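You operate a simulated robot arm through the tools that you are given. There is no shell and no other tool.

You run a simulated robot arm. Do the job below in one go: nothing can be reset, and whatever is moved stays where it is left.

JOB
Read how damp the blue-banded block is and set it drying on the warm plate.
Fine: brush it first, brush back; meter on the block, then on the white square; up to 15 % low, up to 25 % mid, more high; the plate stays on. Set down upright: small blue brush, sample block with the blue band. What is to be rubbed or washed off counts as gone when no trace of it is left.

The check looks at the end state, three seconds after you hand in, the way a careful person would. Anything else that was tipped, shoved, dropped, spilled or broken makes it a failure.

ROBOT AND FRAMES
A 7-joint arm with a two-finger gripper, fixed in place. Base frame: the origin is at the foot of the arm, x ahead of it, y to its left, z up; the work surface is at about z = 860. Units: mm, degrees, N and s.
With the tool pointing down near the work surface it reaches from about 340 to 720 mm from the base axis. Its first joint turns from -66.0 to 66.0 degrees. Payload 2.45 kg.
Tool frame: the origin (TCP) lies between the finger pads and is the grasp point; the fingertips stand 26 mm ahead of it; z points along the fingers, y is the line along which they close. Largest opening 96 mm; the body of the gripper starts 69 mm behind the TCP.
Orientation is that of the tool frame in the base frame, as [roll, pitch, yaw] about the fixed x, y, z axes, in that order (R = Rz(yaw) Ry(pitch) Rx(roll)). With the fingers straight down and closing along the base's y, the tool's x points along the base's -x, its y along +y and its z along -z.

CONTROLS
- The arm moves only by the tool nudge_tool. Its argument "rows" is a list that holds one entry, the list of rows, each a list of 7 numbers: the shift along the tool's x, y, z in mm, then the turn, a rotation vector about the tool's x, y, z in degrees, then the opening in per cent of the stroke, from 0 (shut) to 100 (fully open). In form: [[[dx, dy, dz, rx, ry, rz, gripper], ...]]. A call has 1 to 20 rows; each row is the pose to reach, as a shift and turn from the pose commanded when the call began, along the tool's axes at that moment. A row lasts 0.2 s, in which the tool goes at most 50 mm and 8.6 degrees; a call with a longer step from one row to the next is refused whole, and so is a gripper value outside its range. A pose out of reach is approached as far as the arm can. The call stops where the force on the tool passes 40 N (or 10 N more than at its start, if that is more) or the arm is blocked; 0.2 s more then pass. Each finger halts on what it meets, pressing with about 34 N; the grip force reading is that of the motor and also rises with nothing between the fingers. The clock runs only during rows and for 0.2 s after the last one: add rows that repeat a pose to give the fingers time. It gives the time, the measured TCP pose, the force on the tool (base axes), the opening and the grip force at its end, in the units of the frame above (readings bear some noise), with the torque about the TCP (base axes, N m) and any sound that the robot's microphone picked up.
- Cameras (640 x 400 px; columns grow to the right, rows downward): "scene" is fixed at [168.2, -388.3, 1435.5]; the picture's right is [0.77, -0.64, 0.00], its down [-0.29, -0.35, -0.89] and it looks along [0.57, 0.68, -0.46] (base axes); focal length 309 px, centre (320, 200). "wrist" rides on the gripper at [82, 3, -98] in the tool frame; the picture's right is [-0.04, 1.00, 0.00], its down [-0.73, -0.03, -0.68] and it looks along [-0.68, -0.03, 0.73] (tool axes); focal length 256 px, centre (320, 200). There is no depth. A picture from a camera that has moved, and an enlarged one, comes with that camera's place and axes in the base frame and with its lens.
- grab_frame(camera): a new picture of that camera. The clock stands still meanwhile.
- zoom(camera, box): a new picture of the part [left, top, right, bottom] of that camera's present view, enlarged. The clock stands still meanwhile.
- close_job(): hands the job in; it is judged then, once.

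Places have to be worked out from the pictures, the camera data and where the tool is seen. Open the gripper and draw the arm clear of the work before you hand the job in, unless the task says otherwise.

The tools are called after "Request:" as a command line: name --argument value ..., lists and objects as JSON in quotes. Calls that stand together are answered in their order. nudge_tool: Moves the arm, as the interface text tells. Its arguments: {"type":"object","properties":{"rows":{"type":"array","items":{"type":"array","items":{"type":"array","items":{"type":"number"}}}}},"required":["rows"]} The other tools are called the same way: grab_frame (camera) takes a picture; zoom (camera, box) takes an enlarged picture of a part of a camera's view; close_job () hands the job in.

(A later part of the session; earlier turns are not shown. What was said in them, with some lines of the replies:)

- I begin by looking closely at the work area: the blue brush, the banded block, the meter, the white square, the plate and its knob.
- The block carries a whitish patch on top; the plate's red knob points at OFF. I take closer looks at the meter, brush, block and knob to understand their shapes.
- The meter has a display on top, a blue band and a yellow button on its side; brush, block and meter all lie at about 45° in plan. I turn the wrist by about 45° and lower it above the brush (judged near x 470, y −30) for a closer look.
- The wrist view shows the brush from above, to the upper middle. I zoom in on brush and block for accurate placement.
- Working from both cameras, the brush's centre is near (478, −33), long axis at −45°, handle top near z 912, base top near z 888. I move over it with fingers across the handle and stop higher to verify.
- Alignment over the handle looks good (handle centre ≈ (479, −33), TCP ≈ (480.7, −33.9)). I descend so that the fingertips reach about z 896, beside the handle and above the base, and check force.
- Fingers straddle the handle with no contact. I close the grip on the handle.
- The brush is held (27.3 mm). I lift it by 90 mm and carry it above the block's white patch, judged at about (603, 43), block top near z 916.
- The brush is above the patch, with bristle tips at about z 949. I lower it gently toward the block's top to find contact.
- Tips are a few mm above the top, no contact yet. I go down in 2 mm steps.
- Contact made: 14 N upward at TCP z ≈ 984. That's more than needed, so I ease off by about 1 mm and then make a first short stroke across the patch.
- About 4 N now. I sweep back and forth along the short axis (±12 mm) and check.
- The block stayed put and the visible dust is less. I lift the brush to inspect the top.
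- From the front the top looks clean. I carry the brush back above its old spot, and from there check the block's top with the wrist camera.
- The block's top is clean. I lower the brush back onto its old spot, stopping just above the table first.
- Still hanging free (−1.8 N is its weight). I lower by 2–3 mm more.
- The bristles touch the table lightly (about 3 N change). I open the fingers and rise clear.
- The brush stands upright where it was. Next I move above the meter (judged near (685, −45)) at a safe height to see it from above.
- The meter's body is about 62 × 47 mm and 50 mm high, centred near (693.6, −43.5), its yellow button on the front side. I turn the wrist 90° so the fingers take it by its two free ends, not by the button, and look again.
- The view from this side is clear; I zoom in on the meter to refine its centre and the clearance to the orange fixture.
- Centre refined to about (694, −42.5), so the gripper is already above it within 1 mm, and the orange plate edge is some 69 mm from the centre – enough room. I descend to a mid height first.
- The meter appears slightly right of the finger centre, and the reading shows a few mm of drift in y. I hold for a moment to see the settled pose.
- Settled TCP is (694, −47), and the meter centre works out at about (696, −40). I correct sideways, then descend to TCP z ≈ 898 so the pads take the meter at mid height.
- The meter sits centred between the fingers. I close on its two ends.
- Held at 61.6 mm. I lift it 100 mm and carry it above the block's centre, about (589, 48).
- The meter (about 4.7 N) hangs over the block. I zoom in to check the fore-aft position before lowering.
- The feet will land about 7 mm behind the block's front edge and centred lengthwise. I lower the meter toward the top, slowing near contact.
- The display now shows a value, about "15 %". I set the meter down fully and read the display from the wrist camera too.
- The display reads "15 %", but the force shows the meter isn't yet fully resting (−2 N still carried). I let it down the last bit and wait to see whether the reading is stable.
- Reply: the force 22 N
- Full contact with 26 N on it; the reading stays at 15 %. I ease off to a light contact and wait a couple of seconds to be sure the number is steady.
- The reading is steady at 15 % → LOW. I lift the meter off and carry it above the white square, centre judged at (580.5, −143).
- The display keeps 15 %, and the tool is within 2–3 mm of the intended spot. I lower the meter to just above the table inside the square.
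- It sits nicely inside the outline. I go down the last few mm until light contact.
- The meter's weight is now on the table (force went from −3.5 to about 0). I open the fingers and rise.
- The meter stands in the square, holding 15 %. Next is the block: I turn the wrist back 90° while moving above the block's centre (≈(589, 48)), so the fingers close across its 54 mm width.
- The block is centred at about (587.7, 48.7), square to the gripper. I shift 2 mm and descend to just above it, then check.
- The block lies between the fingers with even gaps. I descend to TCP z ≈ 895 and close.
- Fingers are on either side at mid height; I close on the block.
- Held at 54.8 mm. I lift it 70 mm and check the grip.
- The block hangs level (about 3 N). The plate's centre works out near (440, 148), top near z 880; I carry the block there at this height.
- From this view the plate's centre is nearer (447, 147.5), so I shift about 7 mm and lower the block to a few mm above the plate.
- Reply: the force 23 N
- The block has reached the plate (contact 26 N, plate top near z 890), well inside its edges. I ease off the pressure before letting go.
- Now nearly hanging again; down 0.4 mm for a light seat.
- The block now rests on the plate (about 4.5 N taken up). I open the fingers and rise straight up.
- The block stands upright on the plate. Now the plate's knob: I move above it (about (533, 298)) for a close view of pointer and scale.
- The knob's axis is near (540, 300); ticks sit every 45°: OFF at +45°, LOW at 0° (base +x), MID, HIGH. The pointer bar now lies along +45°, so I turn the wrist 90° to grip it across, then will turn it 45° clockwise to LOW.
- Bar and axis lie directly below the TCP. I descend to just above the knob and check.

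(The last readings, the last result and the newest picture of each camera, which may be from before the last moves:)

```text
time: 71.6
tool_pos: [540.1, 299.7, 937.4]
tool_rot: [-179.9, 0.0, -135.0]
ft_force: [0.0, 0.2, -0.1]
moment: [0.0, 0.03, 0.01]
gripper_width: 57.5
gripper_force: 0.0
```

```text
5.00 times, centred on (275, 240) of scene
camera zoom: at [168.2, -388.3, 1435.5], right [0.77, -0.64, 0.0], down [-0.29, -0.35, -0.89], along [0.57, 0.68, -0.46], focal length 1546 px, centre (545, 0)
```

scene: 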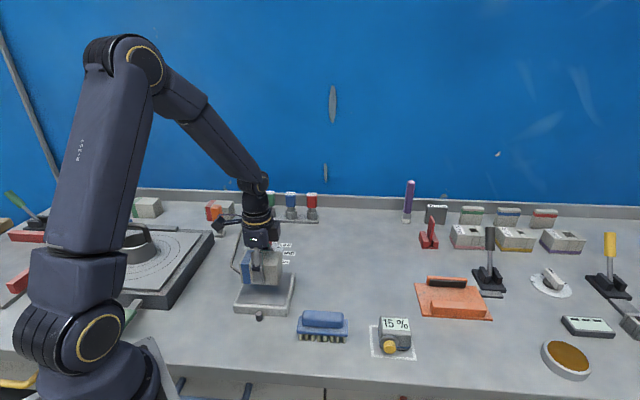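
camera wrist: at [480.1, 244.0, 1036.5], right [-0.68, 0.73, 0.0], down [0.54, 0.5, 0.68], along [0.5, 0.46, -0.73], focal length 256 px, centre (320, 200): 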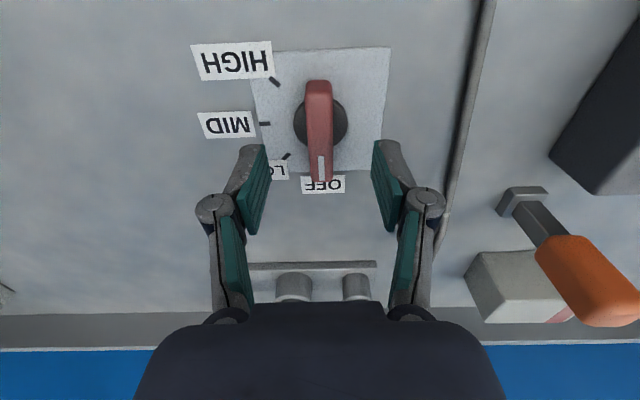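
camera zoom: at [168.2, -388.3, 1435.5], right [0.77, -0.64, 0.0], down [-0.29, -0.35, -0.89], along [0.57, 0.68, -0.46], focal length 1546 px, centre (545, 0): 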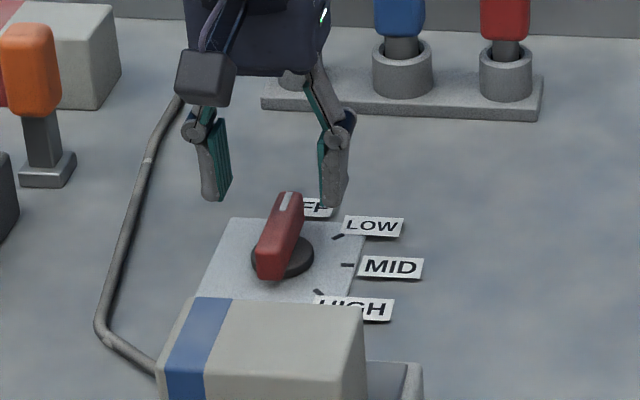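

Everything lines up. I descend to TCP z ≈ 904 so the tips stay just above the dial disc.

Request:
nudge_tool --rows '[[[0, 0, 15, 0, 0, 0, 60], [0, 0, 26, 0, 0, 0, 60], [0, 0, 33, 0, 0, 0, 60], [0, 0, 33, 0, 0, 0, 60]]]'

Request:
grab_frame --camera "wrist"

Request:
zoom --camera "scene" --box '[225, 200, 325, 280]'

```text
time: 72.6
tool_pos: [538.0, 299.9, 906.4]
tool_rot: [-180.0, 0.0, -135.1]
ft_force: [0.4, 0.5, -0.5]
moment: [0.0, -0.03, 0.01]
gripper_width: 57.7
gripper_force: 0.0
```

```text
taken
camera wrist: at [478.0, 244.8, 1004.6], right [-0.68, 0.73, 0.0], down [0.54, 0.5, 0.68], along [0.5, 0.46, -0.73], focal length 256 px, centre (320, 200)
```

wrist: 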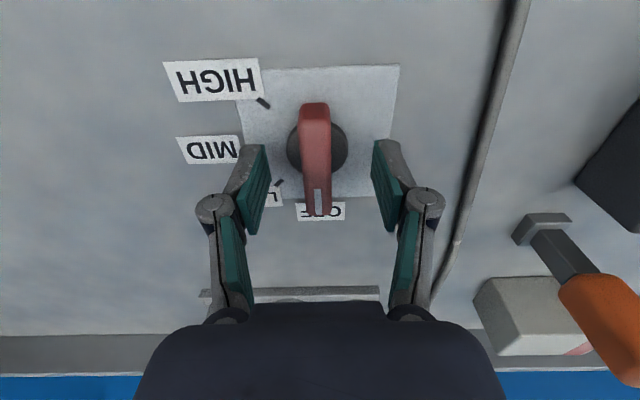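

```text
5.00 times, centred on (275, 240) of scene
camera zoom: at [168.2, -388.3, 1435.5], right [0.77, -0.64, 0.0], down [-0.29, -0.35, -0.89], along [0.57, 0.68, -0.46], focal length 1546 px, centre (545, 0)
```

zoom: 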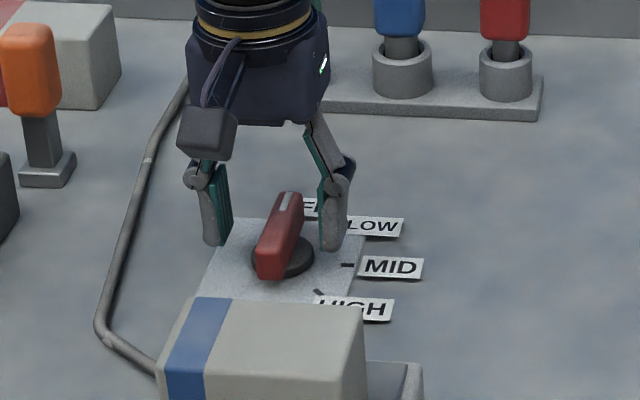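

The TCP is about 2 mm off sideways; I correct it, go 2 mm lower, and then close on the bar.

Request:
nudge_tool --rows '[[[-1.5, -2.2, 1, 0, 0, 0, 60], [-1.5, -2.2, 2, 0, 0, 0, 60], [-1.5, -2.2, 2, 0, 0, 0, 60]]]'

Request:
grab_frame --camera "wrist"

```text
time: 73.4
tool_pos: [541.0, 298.9, 903.7]
tool_rot: [179.9, 0.0, -134.9]
ft_force: [-1.1, -0.4, 0.2]
moment: [-0.02, 0.03, -0.01]
gripper_width: 57.7
gripper_force: 0.1
```

```text
taken
camera wrist: at [481.4, 243.7, 1002.4], right [-0.68, 0.73, 0.0], down [0.54, 0.5, 0.68], along [0.5, 0.46, -0.73], focal length 256 px, centre (320, 200)
```

wrist: 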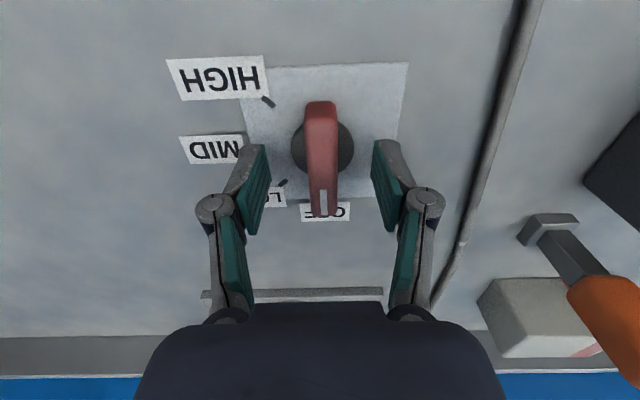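

Centred now (bar at the middle of the fingers). I close on the bar.

Request:
nudge_tool --rows '[[[0, 0, 0, 0, 0, 0, 40], [0, 0, 0, 0, 0, 0, 20], [0, 0, 0, 0, 0, 0, 5], [0, 0, 0, 0, 0, 0, 5], [0, 0, 0, 0, 0, 0, 5]]]'

Request:
grab_frame --camera "wrist"

```text
time: 74.6
tool_pos: [539.6, 300.3, 903.1]
tool_rot: [179.9, 0.1, -135.0]
ft_force: [-6.9, 4.7, 0.2]
moment: [0.16, 0.19, 0.0]
gripper_width: 15.8
gripper_force: 41.8
```

```text
taken
camera wrist: at [480.7, 244.5, 1002.5], right [-0.68, 0.73, 0.0], down [0.54, 0.5, 0.68], along [0.5, 0.46, -0.73], focal length 256 px, centre (320, 200)
```

wrist: 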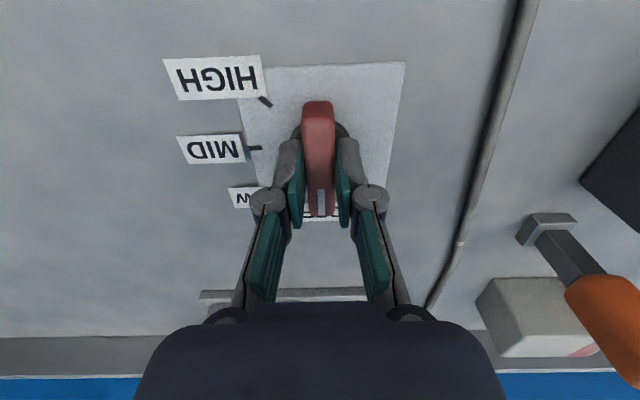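

Gripped (15.8 mm), slight side force of 8 N. I turn half-way first (22.5° clockwise seen from above) and check the forces.

Request:
nudge_tool --rows '[[[0, 0.5, 0, 0, 0, 5, 5], [0, 0.5, 0, 0, 0, 10, 5], [0, 0.5, 0, 0, 0, 15, 5], [0, 0.5, 0, 0, 0, 20, 5], [0, 0.5, 0, 0, 0, 22.5, 5], [0, 0.5, 0, 0, 0, 22.5, 5]]]'

Request:
grab_frame --camera "wrist"

```text
time: 76.0
tool_pos: [540.5, 300.5, 904.3]
tool_rot: [-180.0, -0.2, -157.4]
ft_force: [-8.6, 10.8, -19.2]
moment: [0.59, -0.73, 0.0]
gripper_width: 16.1
gripper_force: 41.3
```

```text
taken
camera wrist: at [464.0, 272.2, 1002.7], right [-0.34, 0.94, 0.0], down [0.69, 0.25, 0.68], along [0.64, 0.23, -0.74], focal length 256 px, centre (320, 200)
```

wrist: 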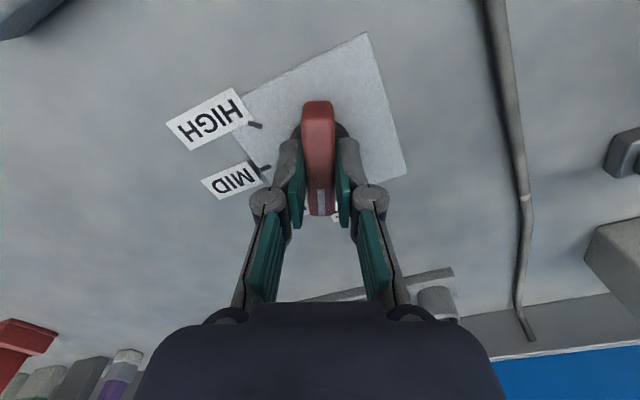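

The knob follows the gripper. Side force is 14 N and the knob pulls the tool down with 19 N, so I relax those offsets while turning the remaining 22.5°.

Request:
nudge_tool --rows '[[[0.2, 0.8, 1.2, 0, 0, 0, 5], [0.2, 0.8, 1.2, 0, 0, 5, 5], [0.2, 0.8, 1.2, 0, 0, 10, 5], [0.2, 0.8, 1.2, 0, 0, 15, 5], [0.2, 0.8, 1.2, 0, 0, 20, 5], [0.2, 0.8, 1.2, 0, 0, 22.5, 5], [0.2, 0.8, 1.2, 0, 0, 22.5, 5]]]'

Request:
grab_frame --camera "wrist"

Request:
zoom --camera "scene" --box '[225, 200, 325, 280]'

```text
time: 77.6
tool_pos: [541.2, 298.7, 904.2]
tool_rot: [-179.9, -0.1, -180.0]
ft_force: [-22.3, -3.6, 6.6]
moment: [-0.06, -0.05, 0.02]
gripper_width: 15.6
gripper_force: 41.2
```

```text
taken
camera wrist: at [459.0, 304.1, 1002.7], right [0.04, 1.0, 0.0], down [0.73, -0.03, 0.68], along [0.68, -0.03, -0.74], focal length 256 px, centre (320, 200)
```

wrist: 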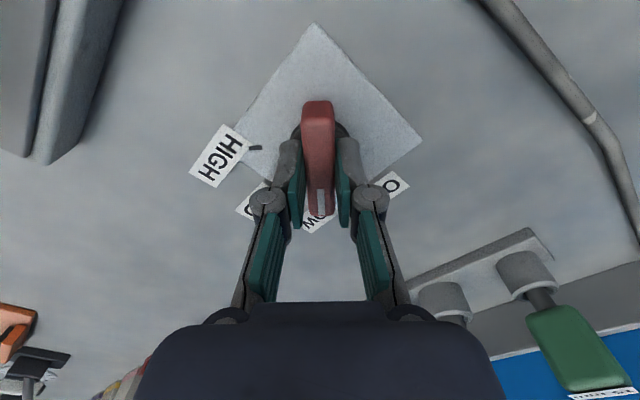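

```text
5.00 times, centred on (275, 240) of scene
camera zoom: at [167.5, -388.5, 1435.5], right [0.77, -0.64, 0.0], down [-0.29, -0.35, -0.89], along [0.57, 0.68, -0.45], focal length 1546 px, centre (545, 0)
```

zoom: 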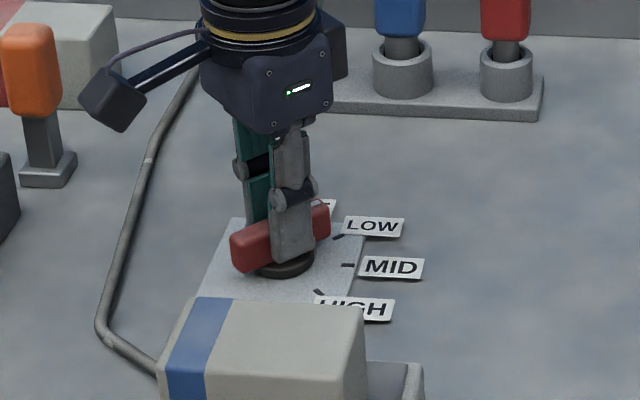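

The pointer now lies toward LOW. A 22 N side force along x remains, so I relieve it by 1.5 mm before opening the fingers.

Request:
nudge_tool --rows '[[[0.8, 0, 0, 0, 0, 0, 5], [1.5, 0, -0.3, 0, 0, 0, 5], [1.5, 0, -0.3, 0, 0, 0, 5]]]'

```text
time: 78.4
tool_pos: [540.2, 300.2, 904.2]
tool_rot: [179.9, 0.2, -180.0]
ft_force: [-4.2, 7.1, -2.7]
moment: [0.23, 1.16, 0.02]
gripper_width: 15.8
gripper_force: 41.5
```

Forces are small now. I open the fingers and rise to see the pointer's position.

Request:
nudge_tool --rows '[[[0, 0, 0, 0, 0, 0, 20], [0, 0, 0, 0, 0, 0, 45], [0, 0, 0, 0, 0, 0, 60], [0, 0, 0, 0, 0, 0, 60]]]'

Request:
nudge_tool --rows '[[[0, 0, -15, 0, 0, 0, 60], [0, 0, -40, 0, 0, 0, 60], [0, 0, -75, 0, 0, 0, 60], [0, 0, -110, 0, 0, 0, 60], [0, 0, -110, 0, 0, 0, 60]]]'

Request:
grab_frame --camera "wrist"

Request:
zoom --camera "wrist" --box '[230, 0, 430, 150]'

Request:
zoom --camera "scene" --box '[210, 210, 330, 330]'

```text
time: 79.4
tool_pos: [539.7, 299.5, 904.9]
tool_rot: [180.0, 0.1, 180.0]
ft_force: [-0.7, 0.1, -0.7]
moment: [0.02, 0.01, -0.03]
gripper_width: 57.5
gripper_force: 0.0
```

```text
time: 80.6
tool_pos: [538.6, 298.3, 1014.7]
tool_rot: [179.9, 0.0, -179.9]
ft_force: [0.1, 0.4, -0.6]
moment: [-0.01, 0.03, 0.03]
gripper_width: 57.6
gripper_force: 0.0
```

```text
taken
camera wrist: at [457.0, 302.2, 1113.5], right [0.04, 1.0, 0.0], down [0.73, -0.03, 0.68], along [0.68, -0.03, -0.73], focal length 256 px, centre (320, 200)
```

wrist: 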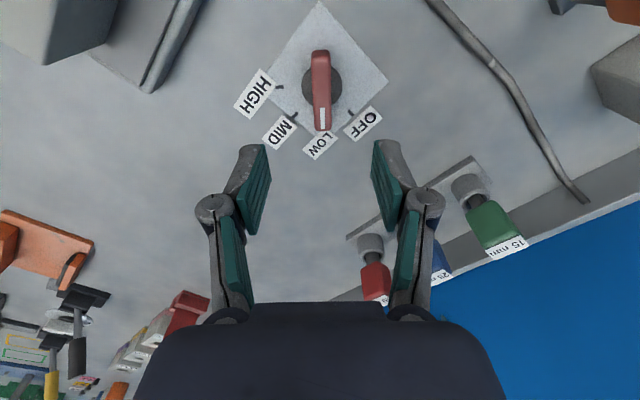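

```text
2.67 times, centred on (330, 75) of wrist
camera zoom: at [457.0, 302.2, 1113.5], right [0.04, 1.0, 0.0], down [0.73, -0.03, 0.68], along [0.68, -0.03, -0.73], focal length 683 px, centre (293, 533)
```

zoom: 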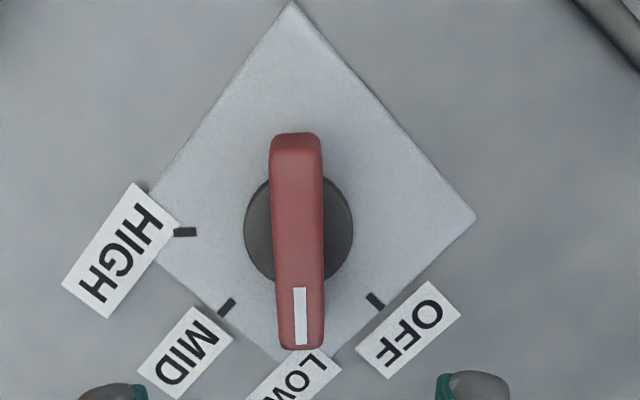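

```text
3.33 times, centred on (270, 270) of scene
camera zoom: at [168.2, -388.3, 1435.5], right [0.77, -0.64, 0.0], down [-0.29, -0.35, -0.89], along [0.57, 0.68, -0.46], focal length 1030 px, centre (487, -33)
```

zoom: 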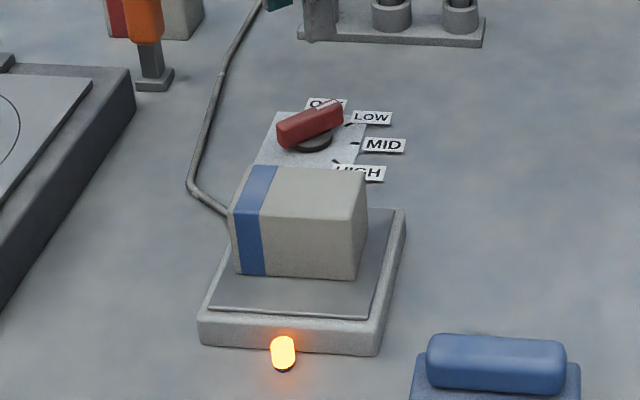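

The lamp on the plate glows and the knob points exactly at LOW. I rise and draw the arm back toward the middle, checking the block's top and the whole scene once more.

Request:
nudge_tool --rows '[[[0, 0, -40, 0, 0, 0, 80], [0, 0, -80, 0, 0, 0, 100], [0, 0, -120, 0, 0, 0, 100], [10, -25, -150, 0, 0, 0, 100], [25, -60, -170, 0, 0, 0, 100], [40, -95, -190, 0, 0, 0, 100], [55, -130, -200, 0, 0, 0, 100], [60, -165, -210, 0, 0, 0, 100], [60, -200, -210, 0, 0, 0, 100], [60, -200, -210, 0, 0, 0, 100]]]'

Request:
grab_frame --camera "wrist"

Request:
grab_frame --camera "scene"

```text
time: 82.8
tool_pos: [477.5, 100.4, 1222.6]
tool_rot: [180.0, 0.0, 179.9]
ft_force: [0.4, 0.8, 1.0]
moment: [-0.02, -0.03, 0.02]
gripper_width: 96.0
gripper_force: 0.0
```

```text
taken
camera wrist: at [395.9, 103.5, 1320.6], right [0.04, 1.0, 0.0], down [0.73, -0.03, 0.68], along [0.68, -0.03, -0.73], focal length 256 px, centre (320, 200)
```

wrist: 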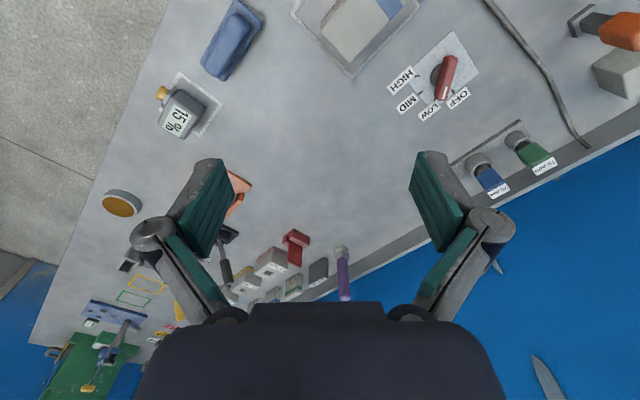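

```text
taken
```

scene: 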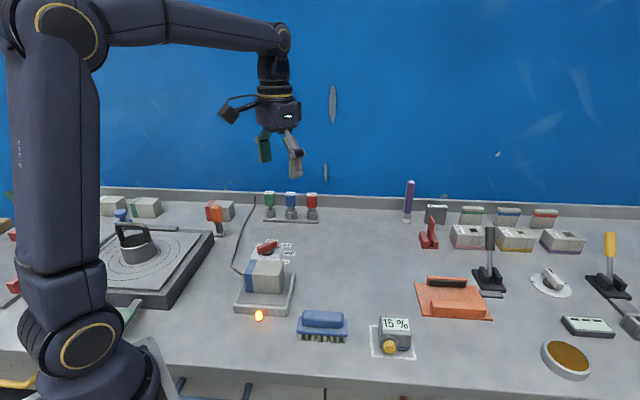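

I zoom in to confirm the final states: knob, block, brush and meter.

Request:
zoom --camera "wrist" --box '[370, 10, 500, 130]'

Request:
zoom --camera "scene" --box '[225, 225, 315, 330]'

Request:
zoom --camera "scene" --box '[285, 290, 425, 370]'

Request:
zoom --camera "wrist" --box '[280, 0, 430, 90]'

```text
3.33 times, centred on (435, 70) of wrist
camera zoom: at [395.9, 103.5, 1320.6], right [0.04, 1.0, 0.0], down [0.73, -0.03, 0.68], along [0.68, -0.03, -0.73], focal length 853 px, centre (-63, 633)
```

zoom: 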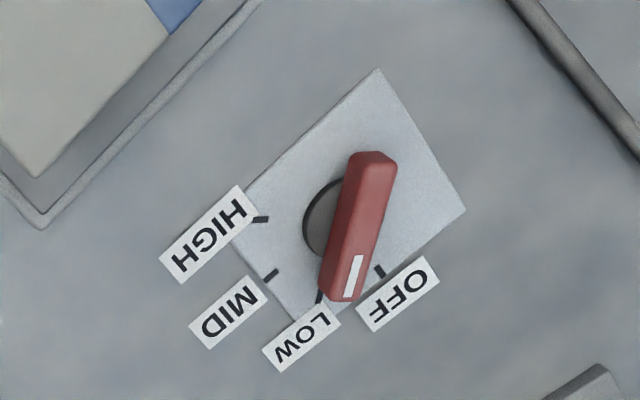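

```text
3.81 times, centred on (270, 278) of scene
camera zoom: at [168.2, -388.3, 1435.5], right [0.77, -0.64, 0.0], down [-0.29, -0.35, -0.89], along [0.57, 0.68, -0.46], focal length 1178 px, centre (510, -95)
```

zoom: 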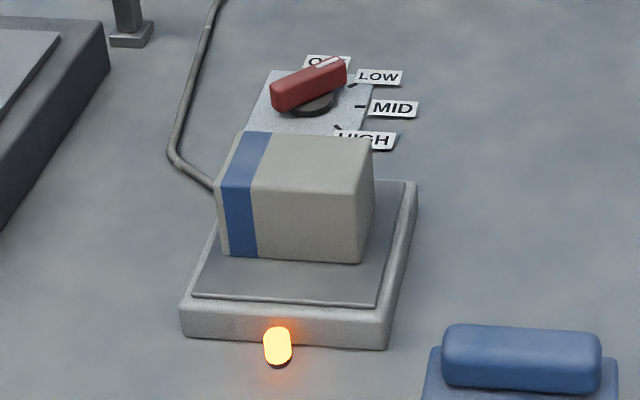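

```text
4.57 times, centred on (355, 330) of scene
camera zoom: at [168.2, -388.3, 1435.5], right [0.77, -0.64, 0.0], down [-0.29, -0.35, -0.89], along [0.57, 0.68, -0.46], focal length 1413 px, centre (160, -394)
```

zoom: 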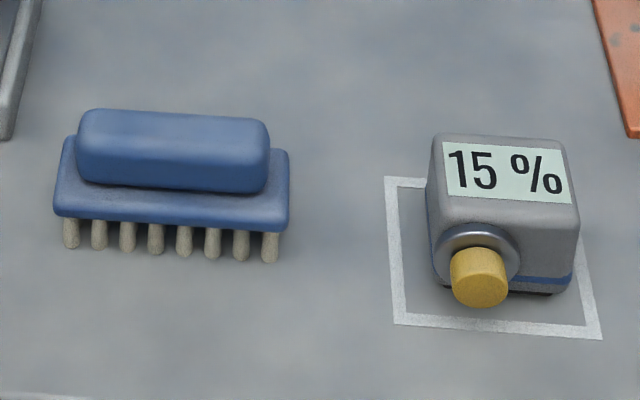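

```text
4.27 times, centred on (355, 45) of wrist
camera zoom: at [395.9, 103.5, 1320.6], right [0.04, 1.0, 0.0], down [0.73, -0.03, 0.68], along [0.68, -0.03, -0.73], focal length 1092 px, centre (171, 861)
```

zoom: 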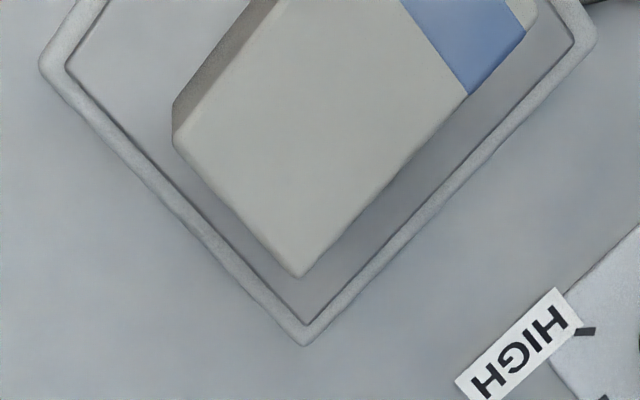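

All is in place: the knob on LOW with the lamp lit, the clean block upright on the plate, the brush back where it stood, and the meter in the white square showing 15 %. The gripper is open and clear, so I hand in.

Request:
close_job

```text
The job is handed in.
```

The blue-banded block reads 15 %, which your scale counts as low. It is now drying upright on the plate, with the knob on LOW and the lamp lit. I've handed the job in; the check's verdict hasn't come back.

- **Brushing:** the white patch on the block's top is brushed off, with no trace visible in the close-ups. I didn't see all of the block's other sides up close.
- **Reading:** the display held 15 % for about five seconds on the block and still shows it.
- **Brush:** it is back in its original spot, upright.
- **Meter:** it stands inside the white square.
- **Arm:** the gripper is open and the arm is drawn clear. Nothing else looks moved in the final pictures.
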